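You operate a simulated robot arm through the tools that you are given. There is no shell and no other tool.

The job below is to be done with a simulated robot arm. You get a single attempt, and the scene is never put back.

## Task
The run is off: tip the yellow and teal tubs back into their own bins.
Fine: yellow tub in the yellow bin, teal tub in the teal bin; tubs back. Set down upright: yellow tub, teal tub.

Only the result counts: the job must be done as asked and must still hold three seconds after the hand-in. Knocking over, shifting, dropping, spilling or breaking anything else fails it.

## Robot
A 7-joint arm with a fingered hand, fixed in place. Base frame: the origin is at the foot of the arm, x ahead of it, y to its left, z up. Readings come in cm, rad, newtons and seconds.
Its first joint turns from -1.204 to 3.002 rad. Payload 5 kg.
The tool frame sits at the grasp point between the pads (the TCP): z along the fingers, y along the line on which they close. The tips reach 3.2 cm beyond it. Largest opening 16 cm; the body of the gripper starts 8.9 cm behind the TCP. The gripper is a hand of 3 fingers: y runs from the thumb to the fingers, the wrist lies at [0, 0, -25.2] in the tool frame.
Orientation is that of the tool frame in the base frame, as a unit quaternion [x, y, z, w]. With the fingers straight down and closing along the base's y, the tool's x points along the base's -x, its y along +y and its z along -z.

## Interface
- The arm moves only by the tool jog_arm. Its argument "commands" is a list that holds one entry, the list of rows, each a list of 6 numbers: the shift along the tool's x, y, z in units of 20 mm (1.0 is 20 mm), then the turn, a rotation vector about the tool's x, y, z in units of 6 degrees (1.0 is 6 degrees). In form: [[[dx, dy, dz, ax, ay, az], ...]]. A call has 1 to 20 rows; each row shifts and turns the commanded pose from where the row before left it, along the tool's axes as they then stand. A call with a number of a shift or a turn outside -1 to 1 is refused whole. Each row takes 0.2 s and may step no farther than 5 cm and 0.15 rad from the row before; otherwise, the whole call is refused. A pose out of reach is approached as far as the arm can. The call stops where the force on the tool passes 40 N (or 10 N more than at its start, if that is more) or the arm is blocked; 0.2 s more then pass. In this call time passes only in rows, and 0.2 s behind the last. The reply holds the time, the measured pose of the TCP, the force on the tool along the base axes, the opening and the grip force, in the units named above and with some noise, with the torque about the TCP (base axes, N m) and any sound that the robot's microphone picked up.
- Cameras (640 x 400 px; columns grow to the right, rows downward): "scene" is fixed at [4.52, -65.27, 147.03]; the picture's right is [0.04, -1.00, 0.00], its down [-0.68, -0.03, -0.73] and it looks along [0.73, 0.03, -0.68] (base axes); focal length 296 px, centre (320, 200). "wrist" rides on the gripper at [6.5, -0.4, -11.6] in the tool frame; the picture's right is [0.06, 1.00, 0.00], its down [-0.87, 0.05, -0.49] and it looks along [-0.49, 0.03, 0.87] (tool axes); focal length 261 px, centre (320, 200). There is no depth. A picture from a camera that has moved, and an enlarged one, comes with that camera's place and axes in the base frame and with its lens. The place of the scene camera against the robot may be out by one fixed shift of up to 1.2 cm in any direction.
- camera(camera): a new picture of that camera. The clock stands still meanwhile.
- slide_trunk(by): slides the trunk up (or, below 0, down) by that many cm; the arm rides with it, the base frame stays. It gives what a move gives, with no picture.
- curl_fingers(finger1, finger2, thumb_bend): sets how far each is bent, from 0 (flat) to 1 (curled in); at 0.3 the hand is open as for a grip, at 0.7 the pads meet at the TCP. One left out holds its place. A second passes; each finger stops where it meets its share of the squeeze, and holds until it gets a number again. It is the only way to open and close the hand. It gives what a move gives, with no picture; readings hold the bend of each and the force on the fingers (four entries, about 0 where the hand has none), thumb and palm.
- inspect(camera, box): a new picture of the part [left, top, right, bottom] of that camera's present view, enlarged. The clock stands still meanwhile.
- sign_off(): hands the job in; it is judged then, once.

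Places have to be worked out from the pictures, the camera data and where the tool is seen. Open the gripper and draw the arm clear of the work before you hand the job in, unless the task says otherwise.

The tools are called after ">>>" as a command line: name --argument value ..., lists and objects as JSON in quotes. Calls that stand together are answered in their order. jog_arm: Moves the arm, as the interface text tells. Its arguments: {"type":"object","properties":{"commands":{"type":"array","items":{"type":"array","items":{"type":"array","items":{"type":"number"}}}}},"required":["commands"]} The other tools are called the same way: slide_trunk (by) slides the trunk up or down; curl_fingers (finger1, finger2, thumb_bend) moves the fingers one by one; camera (camera) takes a picture; inspect (camera, box) takes an enlarged picture of a part of a camera's view; sign_off () hands the job in.

At the start:

```text
t: 0.0
eef_pos: [64.92, -46.83, 116.7]
orientation: [0.001, 1.0, 0.001, 0.0]
ft_force: [0.3, -0.5, 0.7]
ft_torque: [-0.03, -0.03, -0.02]
opening: 15.98
grip_force: 0.1
shape: jaw
bend: [0.3, 0.3, 0.3]
finger forces: [0.1, 0.1, 0.0, 0.1, 0.0, 0.1]
trunk travel left (down, up): [-52.5, 41.5]
```

scene: 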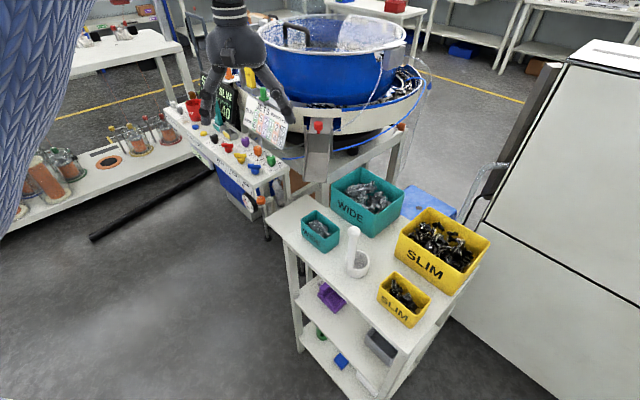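
wrist: 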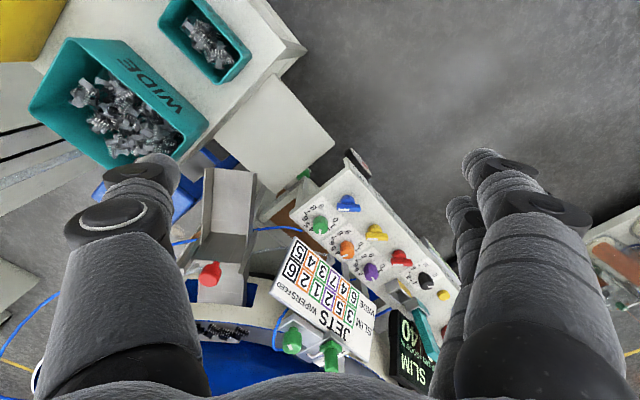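

I'll start by looking closely at the trolley with the tubs and bins in both views.

>>> inspect --camera "scene" --box '[260, 150, 500, 350]'

>>> inspect --camera "wrist" --box '[0, 0, 340, 210]'

```text
2.00 times, centred on (380, 250) of scene
camera zoom: at [4.52, -65.27, 147.03], right [0.04, -1.0, 0.0], down [-0.68, -0.03, -0.73], along [0.73, 0.03, -0.68], focal length 591 px, centre (200, 100)
```

zoom: 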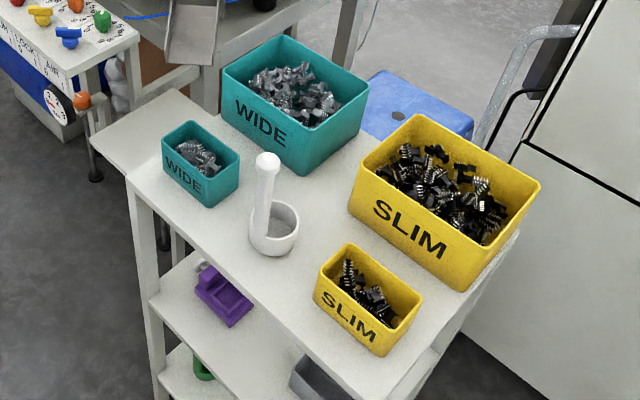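

```text
1.88 times, centred on (170, 105) of wrist
camera zoom: at [58.49, -47.26, 128.3], right [-0.06, 1.0, 0.0], down [0.87, 0.05, 0.49], along [0.49, 0.03, -0.87], focal length 491 px, centre (602, 379)
```

zoom: 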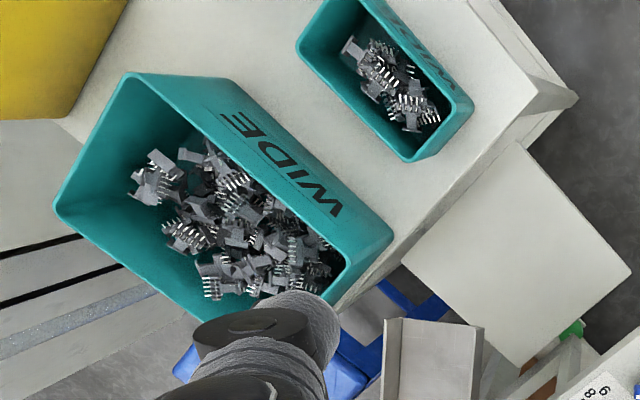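

The trolley top seems to sit at about z 80-83, with the teal tub near (60,-60) and the yellow tub near (38,-82). I'll move the hand high over the trolley so the wrist camera can triangulate the tubs properly.

>>> jog_arm --commands '[[[1, -1, 0, 0, 0, 0], [1, -1, 0, 0, 0, 0], [1, -1, 0, 0, 0, 0], [1, -1, 0, 0, 0, 0], [1, -1, 0, 0, 0, 0], [1, -1, 0, 0, 0, 0], [1, -1, 0, 0, 0, 0], [1, -1, 0, 0, 0, 0], [1, -1, 0, 0, 0, 0], [1, -1, 0, 0, 0, 0]]]'

>>> camera --camera "wrist"

>>> camera --camera "scene"

```text
t: 2.2
eef_pos: [44.94, -67.03, 116.53]
orientation: [0.0, 1.0, 0.0, 0.0]
ft_force: [-0.9, 0.7, 0.6]
ft_torque: [-0.01, -0.06, 0.06]
opening: 15.99
grip_force: 0.0
shape: jaw
bend: [0.3, 0.3, 0.3]
finger forces: [0.0, 0.0, 0.0, 0.1, 0.0, 0.0]
trunk travel left (down, up): [-52.5, 41.5]
```

```text
taken
camera wrist: at [38.39, -67.47, 128.17], right [-0.06, 1.0, 0.0], down [0.87, 0.05, 0.49], along [0.49, 0.03, -0.87], focal length 261 px, centre (320, 200)
```

wrist: 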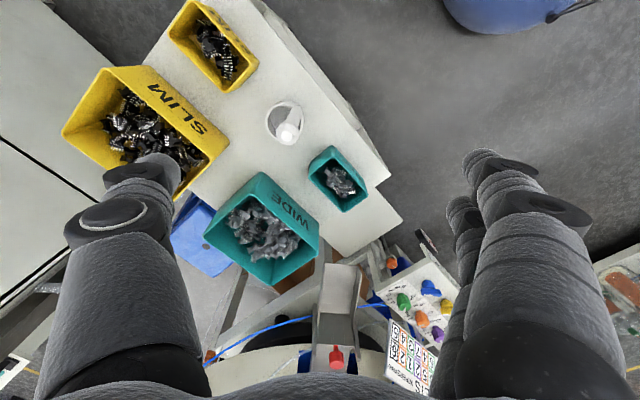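

```text
taken
```

scene: 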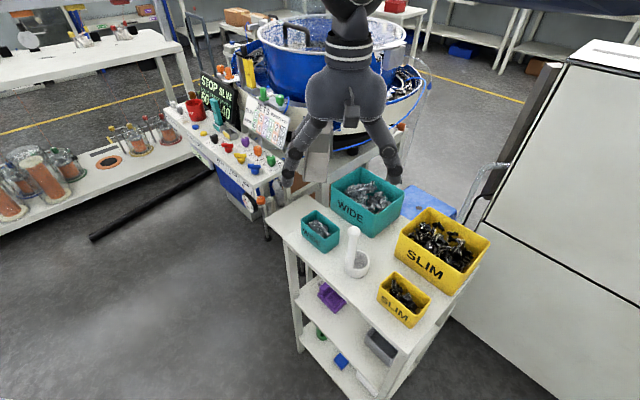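

All tubs and bins are in the wrist view now. I'll zoom in to read off corners for triangulation.

>>> inspect --camera "wrist" --box '[240, 80, 400, 180]'

>>> inspect --camera "wrist" --box '[140, 0, 300, 100]'

>>> inspect --camera "wrist" --box '[40, 40, 360, 240]'

>>> inspect --camera "scene" --box '[280, 190, 380, 290]'

>>> inspect --camera "scene" --box '[350, 195, 510, 345]'

```text
4.00 times, centred on (320, 130) of wrist
camera zoom: at [38.39, -67.47, 128.17], right [-0.06, 1.0, 0.0], down [0.87, 0.05, 0.49], along [0.49, 0.03, -0.87], focal length 1043 px, centre (320, 480)
```

zoom: 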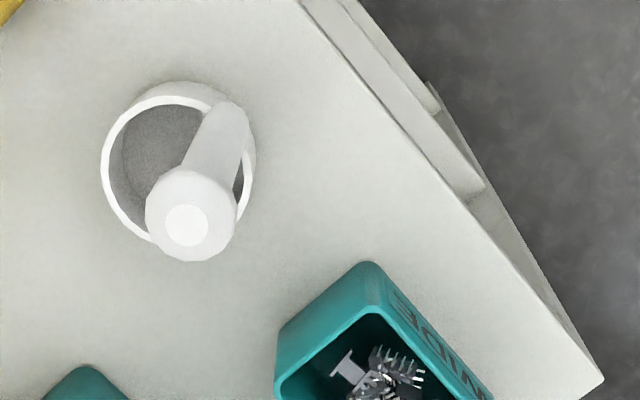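

```text
4.00 times, centred on (220, 50) of wrist
camera zoom: at [38.39, -67.47, 128.17], right [-0.06, 1.0, 0.0], down [0.87, 0.05, 0.49], along [0.49, 0.03, -0.87], focal length 1043 px, centre (720, 800)
```

zoom: 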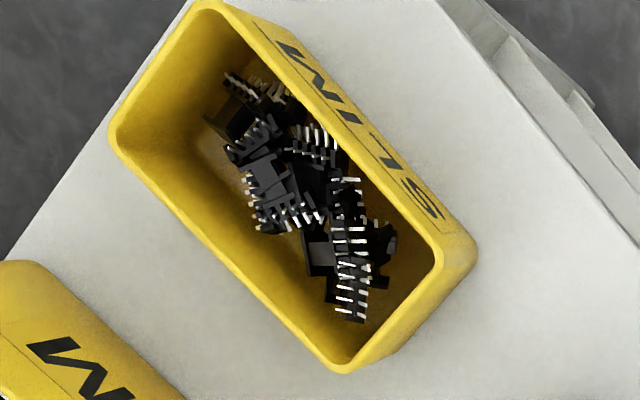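

```text
2.00 times, centred on (200, 140) of wrist
camera zoom: at [38.39, -67.47, 128.17], right [-0.06, 1.0, 0.0], down [0.87, 0.05, 0.49], along [0.49, 0.03, -0.87], focal length 521 px, centre (560, 320)
```

zoom: 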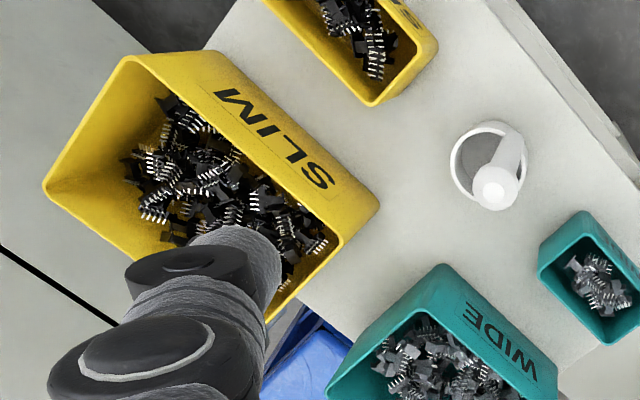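

```text
4.00 times, centred on (330, 240) of scene
camera zoom: at [4.52, -65.27, 147.03], right [0.04, -1.0, 0.0], down [-0.68, -0.03, -0.73], along [0.73, 0.03, -0.68], focal length 1183 px, centre (280, 40)
```

zoom: 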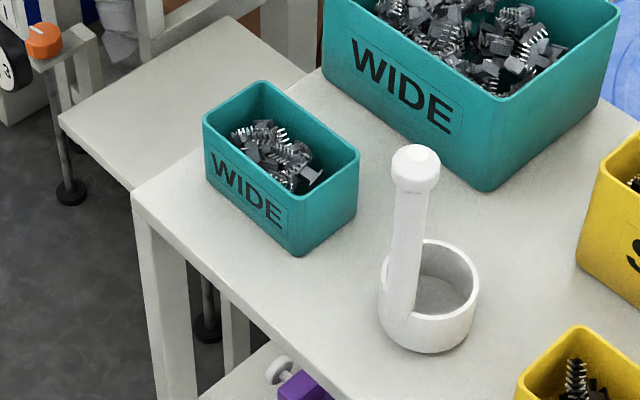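

```text
2.67 times, centred on (430, 270) of scene
camera zoom: at [4.52, -65.27, 147.03], right [0.04, -1.0, 0.0], down [-0.68, -0.03, -0.73], along [0.73, 0.03, -0.68], focal length 788 px, centre (27, 13)
```

zoom: 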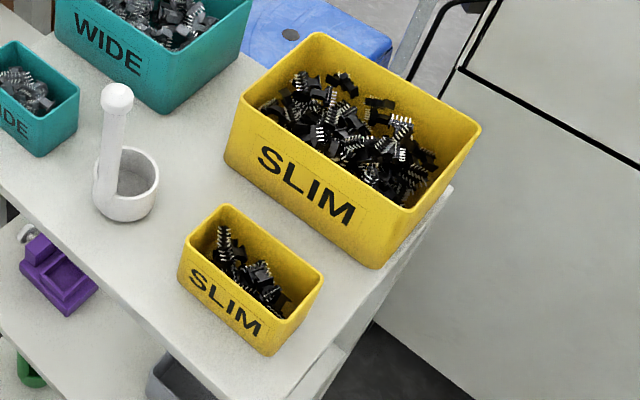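

The yellow tub rim computes to centre about (38.9,-82.3), z about 87.6, with its long axis along (0.71,0.71). The cup's handle rises to about z 100 near (46.6,-70.7). Next I'll look at the hand's finger layout and at the teal tub and bin corners.

>>> inspect --camera "scene" --box '[270, 0, 430, 200]'

>>> inspect --camera "wrist" --box '[190, 130, 390, 290]'

>>> inspect --camera "wrist" --box '[400, 130, 640, 290]'

```text
2.00 times, centred on (350, 100) of scene
camera zoom: at [4.52, -65.27, 147.03], right [0.04, -1.0, 0.0], down [-0.68, -0.03, -0.73], along [0.73, 0.03, -0.68], focal length 591 px, centre (260, 400)
```

zoom: 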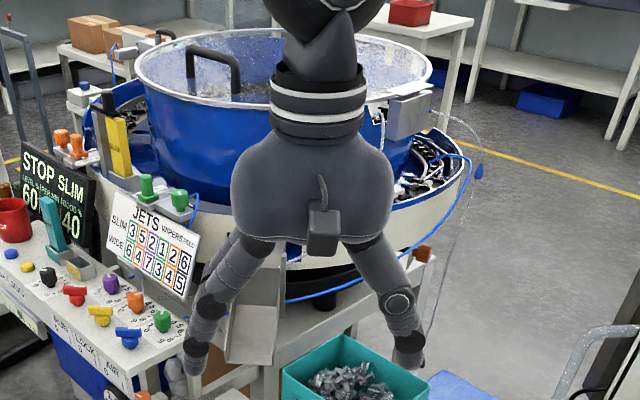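

```text
2.50 times, centred on (290, 210) of wrist
camera zoom: at [38.39, -67.47, 128.17], right [-0.06, 1.0, 0.0], down [0.87, 0.05, 0.49], along [0.49, 0.03, -0.87], focal length 652 px, centre (395, 175)
```

zoom: 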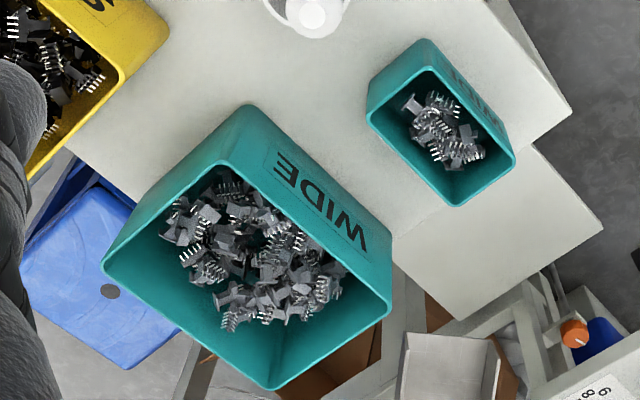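

```text
2.50 times, centred on (520, 210) of wrist
camera zoom: at [38.39, -67.47, 128.17], right [-0.06, 1.0, 0.0], down [0.87, 0.05, 0.49], along [0.49, 0.03, -0.87], focal length 652 px, centre (-180, 175)
```

zoom: 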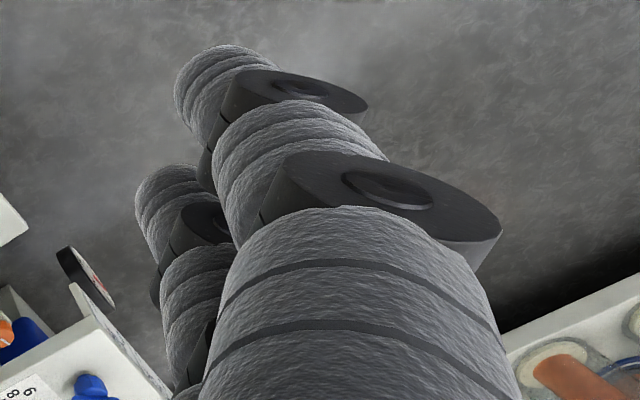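

The two fingers sit about 3 cm apart along tool x, so gripping each tub across its short width and pouring over a short end looks best. Before touching anything I'll rehearse the wrist motion here in free air, starting with the yaw.

>>> jog_arm --commands '[[[0, 0, -1, 0, 0, -1], [0, 0, -1, 0, 0, -1], [0, 0, -1, 0, 0, -1], [0, 0, -1, 0, 0, -1], [0, 0, -1, 0, 0, -1], [0, 0, -1, 0, 0, -1], [0, 0, -1, 0, 0, -1], [0, 0, 0, 0, 0, -1], [0, 0, 0, 0, 0, -1], [0, 0, 0, 0, 0, -1], [0, 0, 0, 0, 0, -1], [0, 0, 0, 0, 0, -1], [0, 0, 0, 0, 0, -1], [0, 0, 0, 0, 0, -1], [0, 0, 0, 0, 0, -1], [0, 0, 0, 0, 0, -1], [0, 0, 0, 0, 0, -1], [0, 0, 0, 0, 0, -1], [0, 0, 0, 0, 0, -1], [0, 0, 0, 0, 0, -1]]]'

>>> camera --camera "scene"

```text
t: 6.4
eef_pos: [44.98, -66.87, 129.97]
orientation: [0.866, -0.499, 0.001, -0.001]
ft_force: [0.3, 0.2, -0.5]
ft_torque: [0.0, -0.06, -0.04]
opening: 15.97
grip_force: 0.0
shape: jaw
bend: [0.3, 0.3, 0.3]
finger forces: [0.0, 0.1, 0.1, 0.0, 0.0, 0.0]
out of reach, approached as far as the arm can: row 7
trunk travel left (down, up): [-52.5, 41.5]
```

```text
taken
```

scene: 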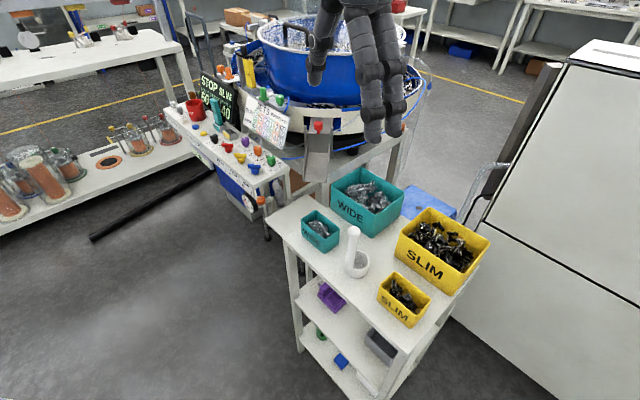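

Yaw of −120° was reached, and the hand hangs high with nothing near it. Next I'll rehearse the outward pouring tilt with positive turns about tool y, in free air.

>>> jog_arm --commands '[[[0, 0, 0, 0, 1, 0], [0, 0, 0, 0, 1, 0], [0, 0, 0, 0, 1, 0], [0, 0, 0, 0, 1, 0], [0, 0, 0, 0, 1, 0], [0, 0, 0, 0, 1, 0], [0, 0, 0, 0, 1, 0], [0, 0, 0, 0, 1, 0], [0, 0, 0, 0, 1, 0], [0, 0, 0, 0, 1, 0]]]'

>>> camera --camera "scene"

```text
t: 8.6
eef_pos: [45.05, -66.76, 130.07]
orientation: [0.749, -0.435, 0.432, 0.252]
ft_force: [-0.2, 0.7, -0.3]
ft_torque: [0.01, -0.04, -0.02]
opening: 16.0
grip_force: 0.0
shape: jaw
bend: [0.3, 0.3, 0.3]
finger forces: [0.0, 0.0, 0.0, 0.0, 0.0, 0.0]
trunk travel left (down, up): [-52.5, 41.5]
```

```text
taken
```

scene: 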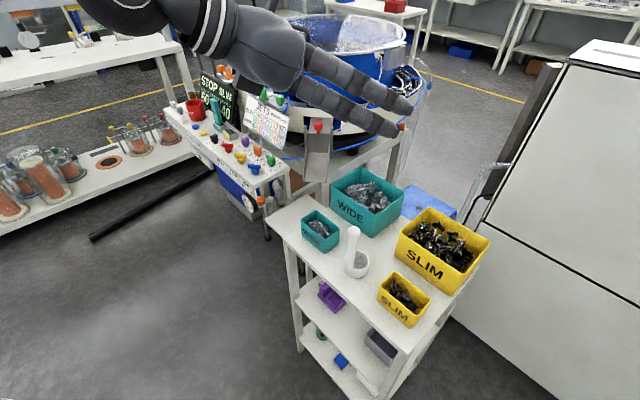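

A 60° tilt was tracked cleanly, so I'll continue to 120°, still in free air.

>>> jog_arm --commands '[[[0, 0, 0, 0, 1, 0], [0, 0, 0, 0, 1, 0], [0, 0, 0, 0, 1, 0], [0, 0, 0, 0, 1, 0], [0, 0, 0, 0, 1, 0], [0, 0, 0, 0, 1, 0], [0, 0, 0, 0, 1, 0], [0, 0, 0, 0, 1, 0], [0, 0, 0, 0, 1, 0], [0, 0, 0, 0, 1, 0]]]'

>>> camera --camera "scene"

```text
t: 10.8
eef_pos: [45.26, -78.53, 137.2]
orientation: [0.499, -0.28, 0.713, 0.406]
ft_force: [0.2, 0.9, 0.3]
ft_torque: [0.02, 0.0, -0.03]
opening: 16.0
grip_force: 0.0
shape: jaw
bend: [0.3, 0.3, 0.3]
finger forces: [0.0, 0.0, 0.0, 0.0, 0.0, 0.0]
out of reach, approached as far as the arm can: row 3, 4, 5, 6, 7, 8, 9, 10
trunk travel left (down, up): [-52.5, 41.5]
```

```text
taken
```

scene: 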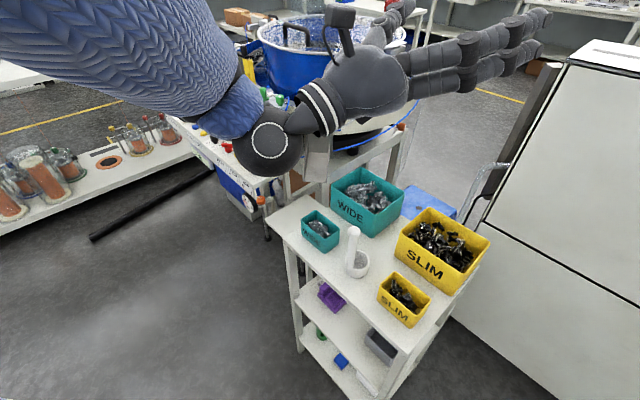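

The tilt stops at about 110° here because the wrist bend hits a limit. Lowering the trunk so the forearm points upward should help. I'll turn back toward tool-down, then rehearse again with a lower trunk and the yaw I plan to pour at.

>>> jog_arm --commands '[[[0, 0, 0, 0, -1, 0], [0, 0, 0, 0, -1, 0], [0, 0, 0, 0, -1, 0], [0, 0, 0, 0, -1, 0], [0, 0, 0, 0, -1, 0], [0, 0, 0, 0, -1, 0], [0, 0, 0, 0, -1, 0], [0, 0, 0, 0, -1, 0], [0, 0, 0, 0, -1, 0], [0, 0, 0, 0, -1, 0], [0, 0, 0, 0, -1, 0], [0, 0, 0, 0, -1, 0]]]'

```text
t: 13.4
eef_pos: [45.29, -78.51, 137.27]
orientation: [0.824, -0.464, 0.282, 0.163]
ft_force: [0.1, -0.1, 0.1]
ft_torque: [-0.02, 0.05, 0.01]
opening: 15.99
grip_force: 0.0
shape: jaw
bend: [0.3, 0.3, 0.3]
finger forces: [0.0, 0.1, 0.0, 0.0, 0.1, 0.0]
trunk travel left (down, up): [-52.5, 41.5]
```

The pose tracks exactly, with tilt now about 38°. I'll yaw to the planned pour plane (−45° azimuth), then drop the trunk slightly and extend over the yellow bin. I'm staying about 20 cm above the real pour height.

>>> jog_arm --commands '[[[0, 0, 0, 0.77, 0, -0.985], [0, 0, 0, 0.77, 0, -0.985], [0, 0, 0, 0, 1, 0], [0, 0, 0, 0, 1, 0]]]'

>>> slide_trunk --by -5

>>> jog_arm --commands '[[[0.077, 0.275, 0.945, 0, 0, 0], [0.077, 0.275, 0.945, 0, 0, 0], [0.077, 0.275, 0.945, 0, 0, 0], [0.077, 0.275, 0.945, 0, 0, 0], [0.077, 0.275, 0.945, 0, 0, 0], [0.077, 0.275, 0.945, 0, 0, 0], [0.077, 0.275, 0.945, 0, 0, 0], [0.077, 0.275, 0.945, 0, 0, 0], [0.077, 0.275, 0.945, 0, 0, 0], [0.077, 0.275, 0.945, 0, 0, 0]]]'

```text
t: 14.4
eef_pos: [45.13, -78.45, 137.25]
orientation: [0.841, -0.338, 0.391, 0.161]
ft_force: [-0.6, -0.2, 0.2]
ft_torque: [0.03, 0.0, 0.01]
opening: 15.99
grip_force: 0.2
shape: jaw
bend: [0.3, 0.3, 0.3]
finger forces: [0.0, 0.1, 0.1, 0.1, 0.0, 0.0]
trunk travel left (down, up): [-52.5, 41.5]
```

```text
t: 15.3
eef_pos: [44.99, -78.48, 132.23]
orientation: [0.84, -0.338, 0.392, 0.162]
ft_force: [-0.6, 0.7, 0.2]
ft_torque: [0.03, 0.01, 0.0]
opening: 15.99
grip_force: 0.1
shape: jaw
bend: [0.3, 0.3, 0.3]
finger forces: [0.0, 0.1, 0.0, 0.0, 0.0, 0.1]
trunk travel left (down, up): [-47.5, 46.5]
```

```text
t: 17.5
eef_pos: [52.3, -93.11, 121.04]
orientation: [0.841, -0.338, 0.39, 0.161]
ft_force: [-0.2, -0.9, 0.3]
ft_torque: [-0.03, -0.01, 0.02]
opening: 16.02
grip_force: 0.0
shape: jaw
bend: [0.3, 0.3, 0.3]
finger forces: [0.1, 0.0, 0.0, 0.0, 0.0, 0.0]
trunk travel left (down, up): [-47.5, 46.5]
```

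That pose was reached with a 50° tilt over the bin's location. I'll continue tilting to 110° at this spot to check the bend limit.

>>> jog_arm --commands '[[[0, 0, 0, 0, 1, 0], [0, 0, 0, 0, 1, 0], [0, 0, 0, 0, 1, 0], [0, 0, 0, 0, 1, 0], [0, 0, 0, 0, 1, 0], [0, 0, 0, 0, 1, 0], [0, 0, 0, 0, 1, 0], [0, 0, 0, 0, 1, 0], [0, 0, 0, 0, 1, 0], [0, 0, 0, 0, 1, 0], [0, 0, 0, 0, 1, 0], [0, 0, 0, 0, 1, 0]]]'

>>> camera --camera "scene"

```text
t: 20.3
eef_pos: [49.69, -97.82, 136.43]
orientation: [0.368, -0.219, 0.852, 0.302]
ft_force: [0.7, 0.4, 0.3]
ft_torque: [-0.04, 0.01, 0.02]
opening: 15.97
grip_force: 0.0
shape: jaw
bend: [0.3, 0.3, 0.3]
finger forces: [0.0, 0.1, 0.0, 0.0, 0.0, 0.1]
out of reach, approached as far as the arm can: row 11, 12
trunk travel left (down, up): [-47.5, 46.5]
stopped in row 12: the arm was blocked; the commanded pose is now the measured one
```

```text
taken
```

scene: 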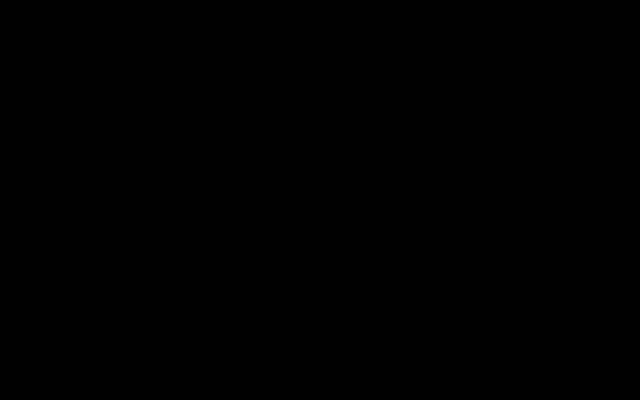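

The tilt tracked to 110°, but beyond that the arm reconfigured and now blocks the scene camera. I'll check the wrist view before moving on.

>>> camera --camera "wrist"

```text
taken
camera wrist: at [40.82, -88.26, 134.17], right [-0.71, -0.7, -0.1], down [0.19, -0.05, -0.98], along [0.68, -0.71, 0.17], focal length 261 px, centre (320, 200)
```

wrist: 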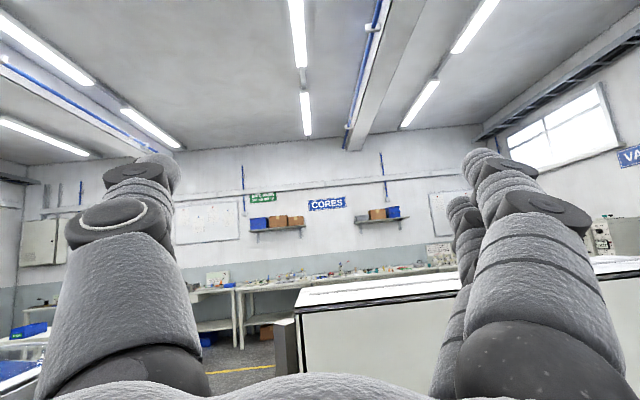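

The hand is up in free air at about a 129° tilt. I'll back off in small steps and watch how the arm recovers.

>>> jog_arm --commands '[[[0, 0, 0, 0, -1, 0], [0, 0, 0, 0, -1, 0], [0, 0, 0, 0, -1, 0], [0, 0, 0, 0, -1, 0]]]'

>>> camera --camera "scene"

```text
t: 21.3
eef_pos: [49.57, -97.76, 136.35]
orientation: [0.537, -0.277, 0.757, 0.249]
ft_force: [0.5, -0.2, 0.1]
ft_torque: [-0.02, -0.01, 0.03]
opening: 16.0
grip_force: 0.1
shape: jaw
bend: [0.3, 0.3, 0.3]
finger forces: [0.1, 0.0, 0.0, 0.0, 0.0, 0.1]
trunk travel left (down, up): [-47.5, 46.5]
```

```text
taken
```

scene: 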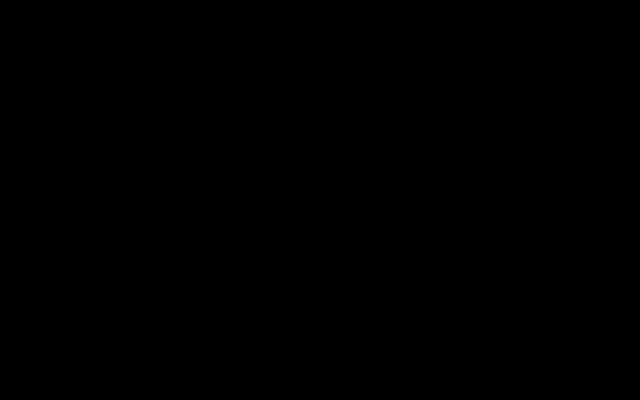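

The arm still covers the scene camera. I'll keep undoing the tilt and draw the hand back toward the earlier free-air pose.

>>> jog_arm --commands '[[[0, 0, 0, 0, -1, 0], [0, 0, 0, 0, -1, 0], [0, 0, 0, 0, -1, 0], [0, 0, 0, 0, -1, 0], [0, 0, 0, 0, -1, 0], [0, 0, 0, 0, -1, 0], [0, 0, 0, 0, -1, 0], [0, 0, 0, 0, -1, 0]]]'

>>> camera --camera "scene"

```text
t: 23.1
eef_pos: [49.79, -97.6, 136.47]
orientation: [0.799, -0.355, 0.471, 0.116]
ft_force: [-0.5, 0.4, -0.3]
ft_torque: [-0.05, 0.0, 0.0]
opening: 15.99
grip_force: 0.0
shape: jaw
bend: [0.3, 0.3, 0.3]
finger forces: [0.0, 0.0, 0.0, 0.1, 0.0, 0.1]
trunk travel left (down, up): [-47.5, 46.5]
```

```text
taken
```

scene: 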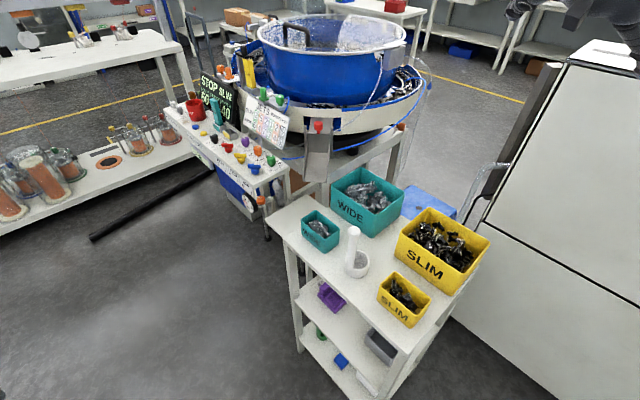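

The scene is undisturbed. I'll rehearse the lower-trunk variant now, to see whether a larger tilt becomes reachable.

>>> slide_trunk --by -13

>>> jog_arm --commands '[[[0, 0, 0, 0, 1, 0], [0, 0, 0, 0, 1, 0], [0, 0, 0, 0, 1, 0], [0, 0, 0, 0, 1, 0], [0, 0, 0, 0, 1, 0], [0, 0, 0, 0, 1, 0]]]'

>>> camera --camera "scene"

```text
t: 24.7
eef_pos: [49.71, -97.64, 123.46]
orientation: [0.799, -0.354, 0.471, 0.117]
ft_force: [0.3, -0.4, 0.5]
ft_torque: [0.03, 0.01, 0.01]
opening: 15.99
grip_force: 0.1
shape: jaw
bend: [0.3, 0.3, 0.3]
finger forces: [0.0, 0.0, 0.0, 0.0, 0.1, 0.1]
trunk travel left (down, up): [-34.5, 59.5]
```

```text
t: 26.1
eef_pos: [49.73, -97.58, 123.4]
orientation: [0.614, -0.301, 0.696, 0.22]
ft_force: [0.7, -0.4, 0.7]
ft_torque: [-0.06, 0.0, 0.02]
opening: 15.96
grip_force: 0.1
shape: jaw
bend: [0.3, 0.3, 0.3]
finger forces: [0.1, 0.0, 0.0, 0.0, 0.1, 0.1]
trunk travel left (down, up): [-34.5, 59.5]
```

```text
taken
```

scene: 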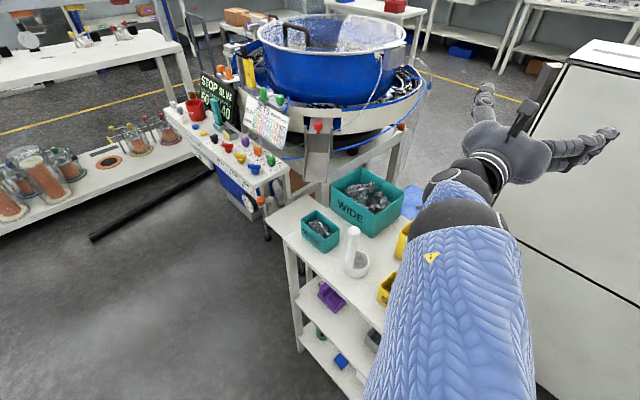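

The forearm now sweeps in from the right with the elbow low, and the tilt is about 94°. I'll continue in small steps to see how far it goes.

>>> jog_arm --commands '[[[0, 0, 0, 0, 1, 0], [0, 0, 0, 0, 1, 0], [0, 0, 0, 0, 1, 0]]]'

>>> jog_arm --commands '[[[0, 0, 0, 0, 1, 0], [0, 0, 0, 0, 1, 0], [0, 0, 0, 0, 1, 0]]]'

>>> camera --camera "scene"

```text
t: 26.9
eef_pos: [49.72, -97.73, 123.48]
orientation: [0.496, -0.263, 0.784, 0.265]
ft_force: [-0.4, 0.5, -0.5]
ft_torque: [0.03, 0.01, 0.0]
opening: 16.0
grip_force: 0.0
shape: jaw
bend: [0.3, 0.3, 0.3]
finger forces: [0.0, 0.0, 0.0, 0.1, 0.0, 0.1]
trunk travel left (down, up): [-34.5, 59.5]
```

```text
t: 27.9
eef_pos: [43.7, -97.75, 130.85]
orientation: [0.288, -0.246, 0.882, 0.28]
ft_force: [-1.2, 0.3, 0.1]
ft_torque: [0.0, 0.06, 0.07]
opening: 16.0
grip_force: 0.0
shape: jaw
bend: [0.3, 0.3, 0.3]
finger forces: [0.0, 0.1, 0.0, 0.1, 0.1, 0.0]
trunk travel left (down, up): [-34.5, 59.5]
stopped in row 3: the arm was blocked; the commanded pose is now the measured one
```

```text
taken
```

scene: 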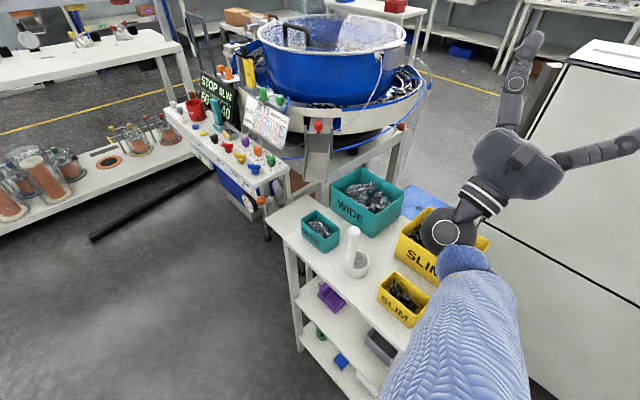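

The tilt past about 112° is unreliable in this corner: the arm jumps to another posture. So I'll change the plan. I'll grip the tubs with the hand leaning along the tub's long axis, so that less tool tilt is needed to pour. First I'll unwind to a normal posture.

>>> jog_arm --commands '[[[0, 0, 0, 0, -1, 0], [0, 0, 0, 0, -1, 0], [0, 0, 0, 0, -1, 0], [0, 0, 0, 0, -1, 0], [0, 0, 0, 0, -1, 0], [0, 0, 0, 0, -1, 0], [0, 0, 0, 0, -1, 0], [0, 0, 0, 0, -1, 0]]]'

>>> slide_trunk --by 18

>>> camera --camera "scene"

```text
t: 29.7
eef_pos: [43.68, -97.53, 130.79]
orientation: [0.623, -0.338, 0.687, 0.156]
ft_force: [0.3, -0.6, 0.9]
ft_torque: [-0.01, 0.04, -0.04]
opening: 15.99
grip_force: 0.1
shape: jaw
bend: [0.3, 0.3, 0.3]
finger forces: [0.0, 0.0, 0.0, 0.1, 0.1, 0.1]
trunk travel left (down, up): [-34.5, 59.5]
```

```text
t: 31.7
eef_pos: [43.9, -97.57, 148.86]
orientation: [0.623, -0.338, 0.688, 0.157]
ft_force: [0.3, 0.2, 0.2]
ft_torque: [0.0, -0.03, 0.02]
opening: 16.01
grip_force: 0.1
shape: jaw
bend: [0.3, 0.3, 0.3]
finger forces: [0.1, 0.0, 0.0, 0.0, 0.0, 0.0]
trunk travel left (down, up): [-52.5, 41.5]
```

```text
taken
```

scene: 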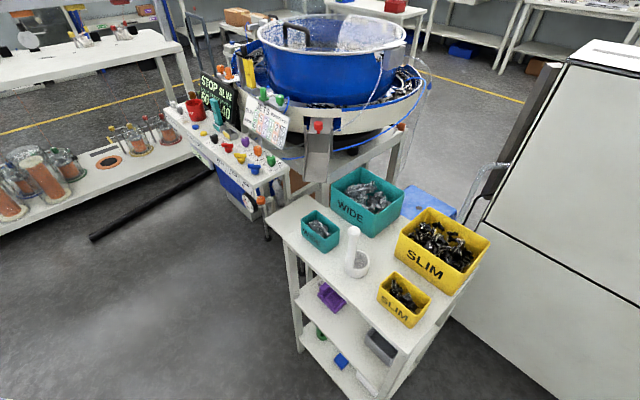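

Everything on the trolley is still in place. I'll bring the hand back inboard over clear space, then turn it down.

>>> jog_arm --commands '[[[-0.956, -0.62, -0.706, 0, 0, 0], [-0.956, -0.62, -0.706, 0, 0, 0], [-0.956, -0.62, -0.706, 0, 0, 0], [-0.956, -0.62, -0.706, 0, 0, 0], [-0.956, -0.62, -0.706, 0, 0, 0], [-0.956, -0.62, -0.706, 0, 0, 0], [-0.956, -0.62, -0.706, 0, 0, 0], [-0.956, -0.62, -0.706, 0, 0, 0], [-0.956, -0.62, -0.706, 0, 0, 0], [-0.956, -0.62, -0.706, 0, 0, 0], [-0.956, -0.62, -0.706, 0, 0, 0], [-0.956, -0.62, -0.706, 0, 0, 0]]]'

>>> camera --camera "scene"

```text
t: 34.3
eef_pos: [44.47, -72.08, 131.56]
orientation: [0.622, -0.339, 0.688, 0.157]
ft_force: [-0.7, 0.1, -0.2]
ft_torque: [0.01, -0.05, 0.04]
opening: 16.01
grip_force: 0.0
shape: jaw
bend: [0.3, 0.3, 0.3]
finger forces: [0.1, 0.0, 0.0, 0.0, 0.0, 0.0]
out of reach, approached as far as the arm can: row 12
trunk travel left (down, up): [-52.5, 41.5]
```

```text
taken
```

scene: 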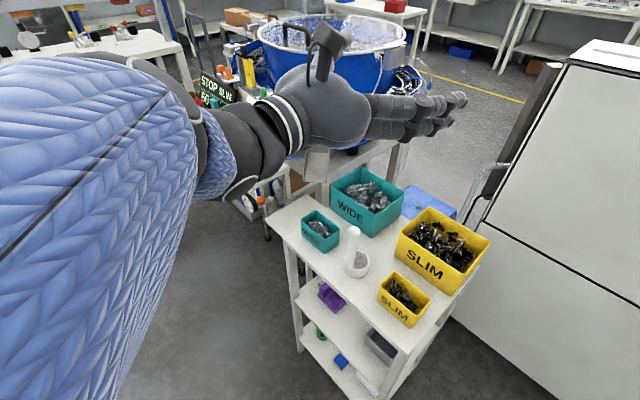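

Next I'll turn the hand down at this spot, stopping before the 90° is complete to check the pose.

>>> jog_arm --commands '[[[0, 0, 0, 0, -1, 0], [0, 0, 0, 0, -1, 0], [0, 0, 0, 0, -1, 0], [0, 0, 0, 0, -1, 0], [0, 0, 0, 0, -1, 0], [0, 0, 0, 0, -1, 0], [0, 0, 0, 0, -1, 0], [0, 0, 0, 0, -1, 0], [0, 0, 0, 0, -1, 0], [0, 0, 0, 0, -1, 0], [0, 0, 0, 0, -1, 0], [0, 0, 0, 0, -1, 0]]]'

>>> camera --camera "scene"

```text
t: 36.9
eef_pos: [44.64, -71.97, 131.57]
orientation: [0.908, -0.367, 0.191, -0.072]
ft_force: [-0.2, 0.7, 0.4]
ft_torque: [-0.04, 0.02, 0.0]
opening: 15.99
grip_force: 0.1
shape: jaw
bend: [0.3, 0.3, 0.3]
finger forces: [0.0, 0.0, 0.1, 0.0, 0.0, 0.0]
trunk travel left (down, up): [-52.5, 41.5]
```

```text
taken
```

scene: 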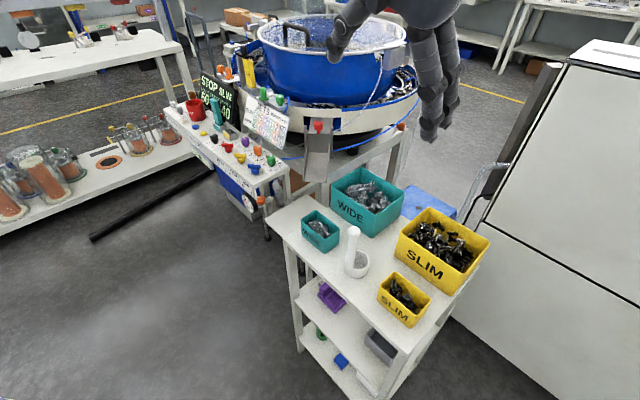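

The hand is about 24° from vertical. I'll level it, yaw to −45° so tool y runs across the tub's short side, and then move above the teal tub at z about 115.

>>> jog_arm --commands '[[[0, 0, 0, -0.89, -0.967, 0], [0, 0, 0, -0.89, -0.967, 0], [0, 0, 0, -0.89, -0.967, 0], [0, 0, 0, 0, 0, 1], [0, 0, 0, 0, 0, 1], [0, 0, 0, 0, 0, 1], [0, 0, 0, 0, 0, 1], [0, 0, 0, 0, 0, 1], [0, 0, 0, 0, 0, 1], [0, 0, 0, 0, 0, 1], [0, 0, 0, 0, 0, 1], [0, 0, 0, 0, 0, 1], [0, 0, 0, 0, 0, 1], [0, 0, 0, 0, 0, 1], [0, 0, 0, 0, 0, 1], [0, 0, 0, 0, 0, 1], [0, 0, 0, 0, 0, 1], [0, 0, 0, 0, 0, 1]]]'

>>> jog_arm --commands '[[[-0.896, -0.181, 0.922, 0, 0, 0], [-0.896, -0.181, 0.922, 0, 0, 0], [-0.896, -0.181, 0.922, 0, 0, 0], [-0.896, -0.181, 0.922, 0, 0, 0], [-0.896, -0.181, 0.922, 0, 0, 0], [-0.896, -0.181, 0.922, 0, 0, 0], [-0.896, -0.181, 0.922, 0, 0, 0], [-0.896, -0.181, 0.922, 0, 0, 0], [-0.896, -0.181, 0.922, 0, 0, 0]]]'

>>> camera --camera "wrist"

>>> camera --camera "scene"

```text
t: 40.7
eef_pos: [44.85, -72.0, 129.83]
orientation: [-0.39, 0.921, 0.0, 0.002]
ft_force: [0.5, 0.5, 0.1]
ft_torque: [0.02, 0.0, 0.01]
opening: 16.0
grip_force: 0.0
shape: jaw
bend: [0.3, 0.3, 0.3]
finger forces: [0.0, 0.0, 0.0, 0.1, 0.1, 0.0]
out of reach, approached as far as the arm can: row 3
trunk travel left (down, up): [-52.5, 41.5]
```

```text
t: 42.7
eef_pos: [58.41, -62.71, 113.37]
orientation: [-0.391, 0.921, 0.001, -0.001]
ft_force: [1.1, 1.1, 0.9]
ft_torque: [0.04, 0.03, 0.04]
opening: 15.98
grip_force: 0.1
shape: jaw
bend: [0.3, 0.3, 0.3]
finger forces: [0.1, 0.0, 0.1, 0.1, 0.0, 0.1]
trunk travel left (down, up): [-52.5, 41.5]
```

```text
taken
camera wrist: at [54.2, -67.6, 124.96], right [-0.76, 0.65, 0.0], down [0.57, 0.66, 0.49], along [0.32, 0.37, -0.87], focal length 261 px, centre (320, 200)
```

wrist: 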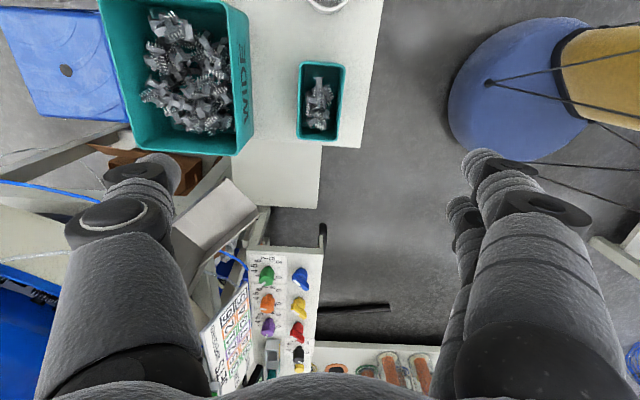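

```text
taken
```

scene: 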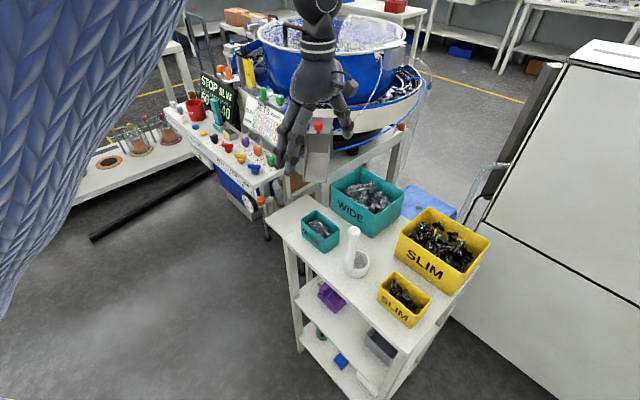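

The wrist camera now looks almost straight down on the teal tub, with its sides nearly aligned to the image. I'll zoom in on the tub and bin.

>>> inspect --camera "wrist" --box '[260, 40, 388, 160]'

>>> inspect --camera "wrist" --box '[90, 0, 282, 160]'

```text
3.33 times, centred on (324, 100) of wrist
camera zoom: at [54.2, -67.6, 124.96], right [-0.76, 0.65, 0.0], down [0.57, 0.66, 0.49], along [0.32, 0.37, -0.87], focal length 869 px, centre (307, 533)
```

zoom: 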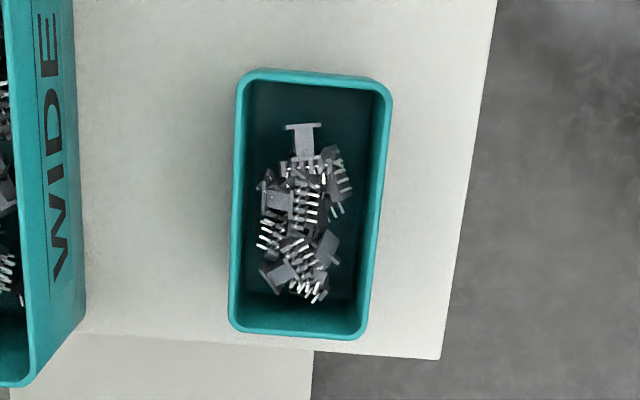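

```text
2.50 times, centred on (186, 80) of wrist
camera zoom: at [54.2, -67.6, 124.96], right [-0.76, 0.65, 0.0], down [0.57, 0.66, 0.49], along [0.32, 0.37, -0.87], focal length 652 px, centre (655, 500)
```

zoom: 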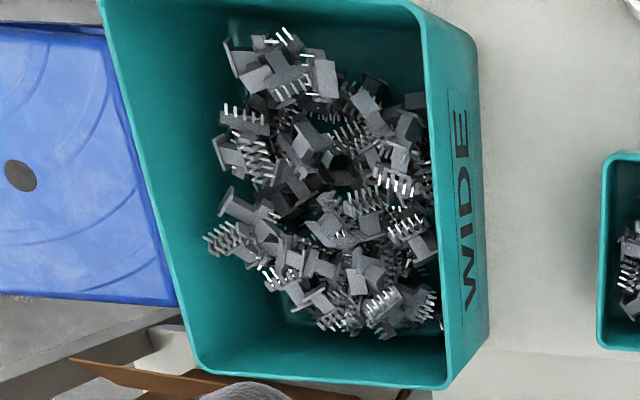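

The teal tub is confirmed: centre (58.25,-62.9), rim z about 87.6, 9.8 x 5.95 cm, long axis at 45°. The teal bin centre is about (69.3,-76.2), rim z about 91.7. I'll rehearse the teal path empty, 10 cm higher: a 20° lean, then a 90° yaw, then tilt out over the bin.

>>> slide_trunk --by 25

>>> jog_arm --commands '[[[0, 0, 0, 0, 0.833, 0], [0, 0, 0, 0, 0.833, 0], [0, 0, 0, 0, 0.833, 0], [0, 0, 0, 0, 0.833, 0], [-0.355, 0.115, 0.977, 0, 0, 0], [-0.355, 0.115, 0.977, 0, 0, 0], [-0.355, 0.115, 0.977, 0, 0, 0], [-0.355, 0.115, 0.977, 0, 0, 0], [-0.355, 0.115, 0.977, 0, 0, 0], [-0.355, 0.115, 0.977, 0, 0, 0], [-0.355, 0.115, 0.977, 0, 0, 0], [-0.355, 0.115, 0.977, 0, 0, 0], [-0.355, 0.115, 0.977, 0, 0, 0], [-0.355, 0.115, 0.977, 0, 0, 0], [-0.355, 0.115, 0.977, 0, 0, 0], [-0.355, 0.115, 0.977, 0, 0, 0], [-0.355, 0.115, 0.977, 0, 0, 0]]]'

>>> jog_arm --commands '[[[0, 0, 0, -0.342, 0, 0.94], [0, 0, 0, -0.342, 0, 0.94], [0, 0, 0, -0.342, 0, 0.94], [0, 0, 0, -0.342, 0, 0.94], [0, 0, 0, -0.342, 0, 0.94], [0, 0, 0, -0.342, 0, 0.94], [0, 0, 0, -0.342, 0, 0.94], [0, 0, 0, -0.342, 0, 0.94], [0, 0, 0, -0.342, 0, 0.94], [0, 0, 0, -0.342, 0, 0.94], [0, 0, 0, -0.342, 0, 0.94], [0, 0, 0, -0.342, 0, 0.94], [0, 0, 0, -0.342, 0, 0.94], [0, 0, 0, -0.342, 0, 0.94], [0, 0, 0, -0.342, 0, 0.94]]]'

>>> camera --camera "scene"

```text
t: 45.3
eef_pos: [58.29, -62.56, 138.41]
orientation: [-0.391, 0.92, 0.0, -0.002]
ft_force: [0.3, -0.3, -1.1]
ft_torque: [-0.02, 0.01, 0.01]
opening: 16.01
grip_force: 0.0
shape: jaw
bend: [0.3, 0.3, 0.3]
finger forces: [0.1, 0.0, 0.1, 0.1, 0.0, 0.1]
trunk travel left (down, up): [-77.5, 16.5]
```

```text
t: 48.9
eef_pos: [56.19, -60.33, 111.47]
orientation: [-0.385, 0.906, -0.067, -0.161]
ft_force: [0.6, -1.0, 0.2]
ft_torque: [0.0, 0.01, -0.01]
opening: 15.96
grip_force: 0.0
shape: jaw
bend: [0.3, 0.3, 0.3]
finger forces: [0.0, 0.0, 0.0, 0.1, 0.0, 0.1]
trunk travel left (down, up): [-77.5, 16.5]
```

```text
t: 52.1
eef_pos: [55.96, -60.54, 111.5]
orientation: [0.369, 0.913, 0.064, -0.162]
ft_force: [-0.5, -0.6, -1.3]
ft_torque: [0.01, 0.0, 0.03]
opening: 16.0
grip_force: 0.0
shape: jaw
bend: [0.3, 0.3, 0.3]
finger forces: [0.1, 0.0, 0.0, 0.0, 0.0, 0.0]
trunk travel left (down, up): [-77.5, 16.5]
```

```text
taken
```

scene: 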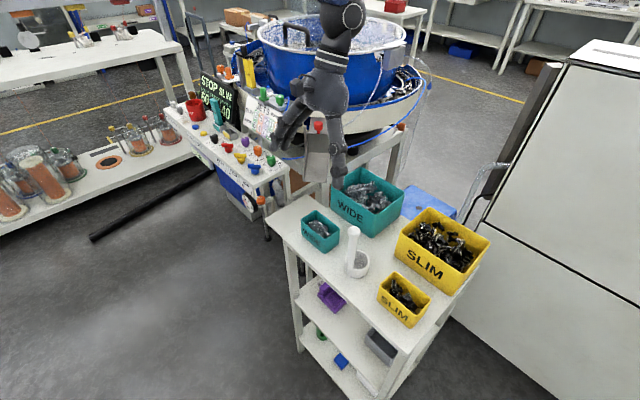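

The lean and yaw both tracked well. Next I'll rehearse the combined outward travel and tilt to +25° over the teal bin, still high.

>>> jog_arm --commands '[[[-0.583, -0.07, -0.957, 0, -0.625, 0], [-0.644, -0.07, -0.917, 0, -0.625, 0], [-0.703, -0.07, -0.872, 0, -0.625, 0], [-0.758, -0.07, -0.825, 0, -0.625, 0], [-0.811, -0.07, -0.773, 0, -0.625, 0], [-0.86, -0.07, -0.719, 0, -0.625, 0], [-0.905, -0.07, -0.661, 0, -0.625, 0], [-0.946, -0.07, -0.601, 0, -0.625, 0], [-0.984, -0.07, -0.538, 0, -0.625, 0], [-0.987, -0.07, -0.458, 0, -0.625, 0], [-0.988, -0.07, -0.37, 0, -0.625, 0], [-0.991, -0.07, -0.259, 0, -0.625, 0]]]'

>>> camera --camera "scene"

```text
t: 54.7
eef_pos: [69.76, -76.27, 127.73]
orientation: [0.365, 0.906, -0.082, 0.199]
ft_force: [-0.6, 0.4, -1.2]
ft_torque: [0.01, -0.02, -0.01]
opening: 15.99
grip_force: 0.0
shape: jaw
bend: [0.3, 0.3, 0.3]
finger forces: [0.1, 0.1, 0.0, 0.0, 0.0, 0.1]
trunk travel left (down, up): [-77.5, 16.5]
```

```text
taken
```

scene: 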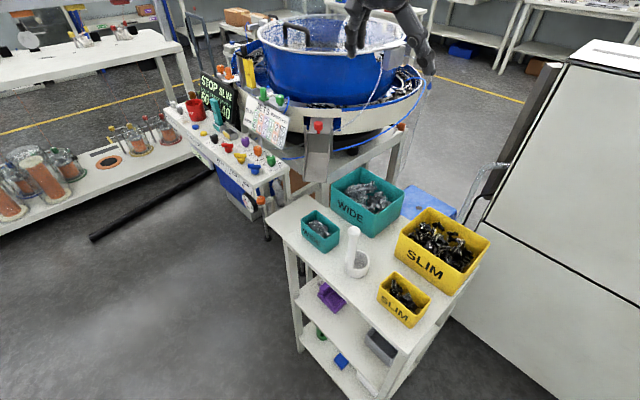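

That went cleanly: the hand is over the teal bin spot at a 25° tilt. Next I'll rehearse the trunk lowering and the further tilt in two stages.

>>> slide_trunk --by -17

>>> jog_arm --commands '[[[0, 0, 0, 0, -0.833, 0], [0, 0, 0, 0, -0.833, 0], [-0.688, 0, -0.983, 0, 0, 0], [-0.688, 0, -0.983, 0, 0, 0], [-0.688, 0, -0.983, 0, 0, 0], [-0.688, 0, -0.983, 0, 0, 0], [-0.688, 0, -0.983, 0, 0, 0]]]'

>>> slide_trunk --by -12

>>> jog_arm --commands '[[[0, 0, 0, 0, -0.833, 0], [0, 0, 0, 0, -0.833, 0], [0, 0, 0, 0, -0.833, 0], [-0.42, 0, 0.5, 0, 0, 0], [-0.92, 0, -0.772, 0, 0, 0], [-0.92, 0, -0.772, 0, 0, 0], [-0.92, 0, -0.772, 0, 0, 0], [-0.92, 0, -0.772, 0, 0, 0], [-0.92, 0, -0.772, 0, 0, 0]]]'

>>> slide_trunk --by -12

>>> camera --camera "scene"

```text
t: 56.6
eef_pos: [69.92, -76.39, 110.74]
orientation: [0.365, 0.906, -0.082, 0.199]
ft_force: [0.0, -1.3, -0.9]
ft_torque: [0.0, 0.01, -0.02]
opening: 15.99
grip_force: 0.0
shape: jaw
bend: [0.3, 0.3, 0.3]
finger forces: [0.0, 0.0, 0.1, 0.0, 0.0, 0.0]
trunk travel left (down, up): [-60.5, 33.5]
```

```text
t: 58.2
eef_pos: [69.55, -76.14, 122.85]
orientation: [0.357, 0.885, -0.113, 0.277]
ft_force: [-1.2, 0.5, 0.3]
ft_torque: [0.03, -0.04, 0.01]
opening: 15.97
grip_force: 0.0
shape: jaw
bend: [0.3, 0.3, 0.3]
finger forces: [0.0, 0.0, 0.0, 0.0, 0.1, 0.0]
trunk travel left (down, up): [-60.5, 33.5]
```

```text
t: 59.7
eef_pos: [69.66, -76.16, 110.71]
orientation: [0.356, 0.885, -0.112, 0.278]
ft_force: [-0.2, 0.6, 0.0]
ft_torque: [-0.02, -0.01, 0.0]
opening: 15.96
grip_force: 0.0
shape: jaw
bend: [0.3, 0.3, 0.3]
finger forces: [0.0, 0.1, 0.0, 0.0, 0.1, 0.0]
trunk travel left (down, up): [-48.5, 45.5]
```

```text
t: 61.7
eef_pos: [70.85, -76.97, 123.0]
orientation: [0.338, 0.841, -0.158, 0.39]
ft_force: [0.0, 0.4, 0.4]
ft_torque: [0.03, -0.02, 0.05]
opening: 16.0
grip_force: 0.0
shape: jaw
bend: [0.3, 0.3, 0.3]
finger forces: [0.0, 0.0, 0.1, 0.1, 0.1, 0.1]
trunk travel left (down, up): [-48.5, 45.5]
```

```text
t: 63.2
eef_pos: [70.77, -76.97, 110.62]
orientation: [0.339, 0.841, -0.159, 0.391]
ft_force: [0.0, 1.1, -0.2]
ft_torque: [0.04, -0.02, 0.03]
opening: 16.01
grip_force: 0.0
shape: jaw
bend: [0.3, 0.3, 0.3]
finger forces: [0.0, 0.0, 0.0, 0.1, 0.0, 0.1]
trunk travel left (down, up): [-36.5, 57.5]
```

```text
taken
```

scene: 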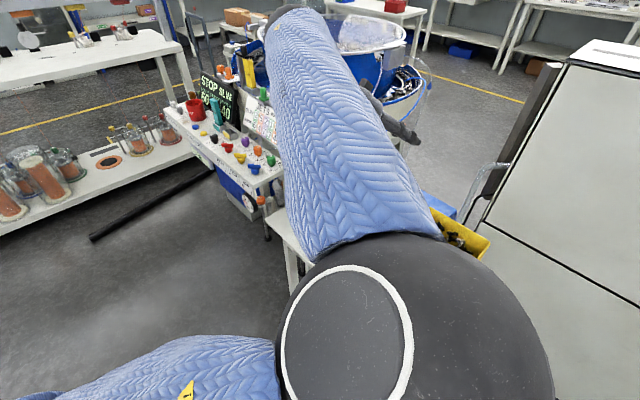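

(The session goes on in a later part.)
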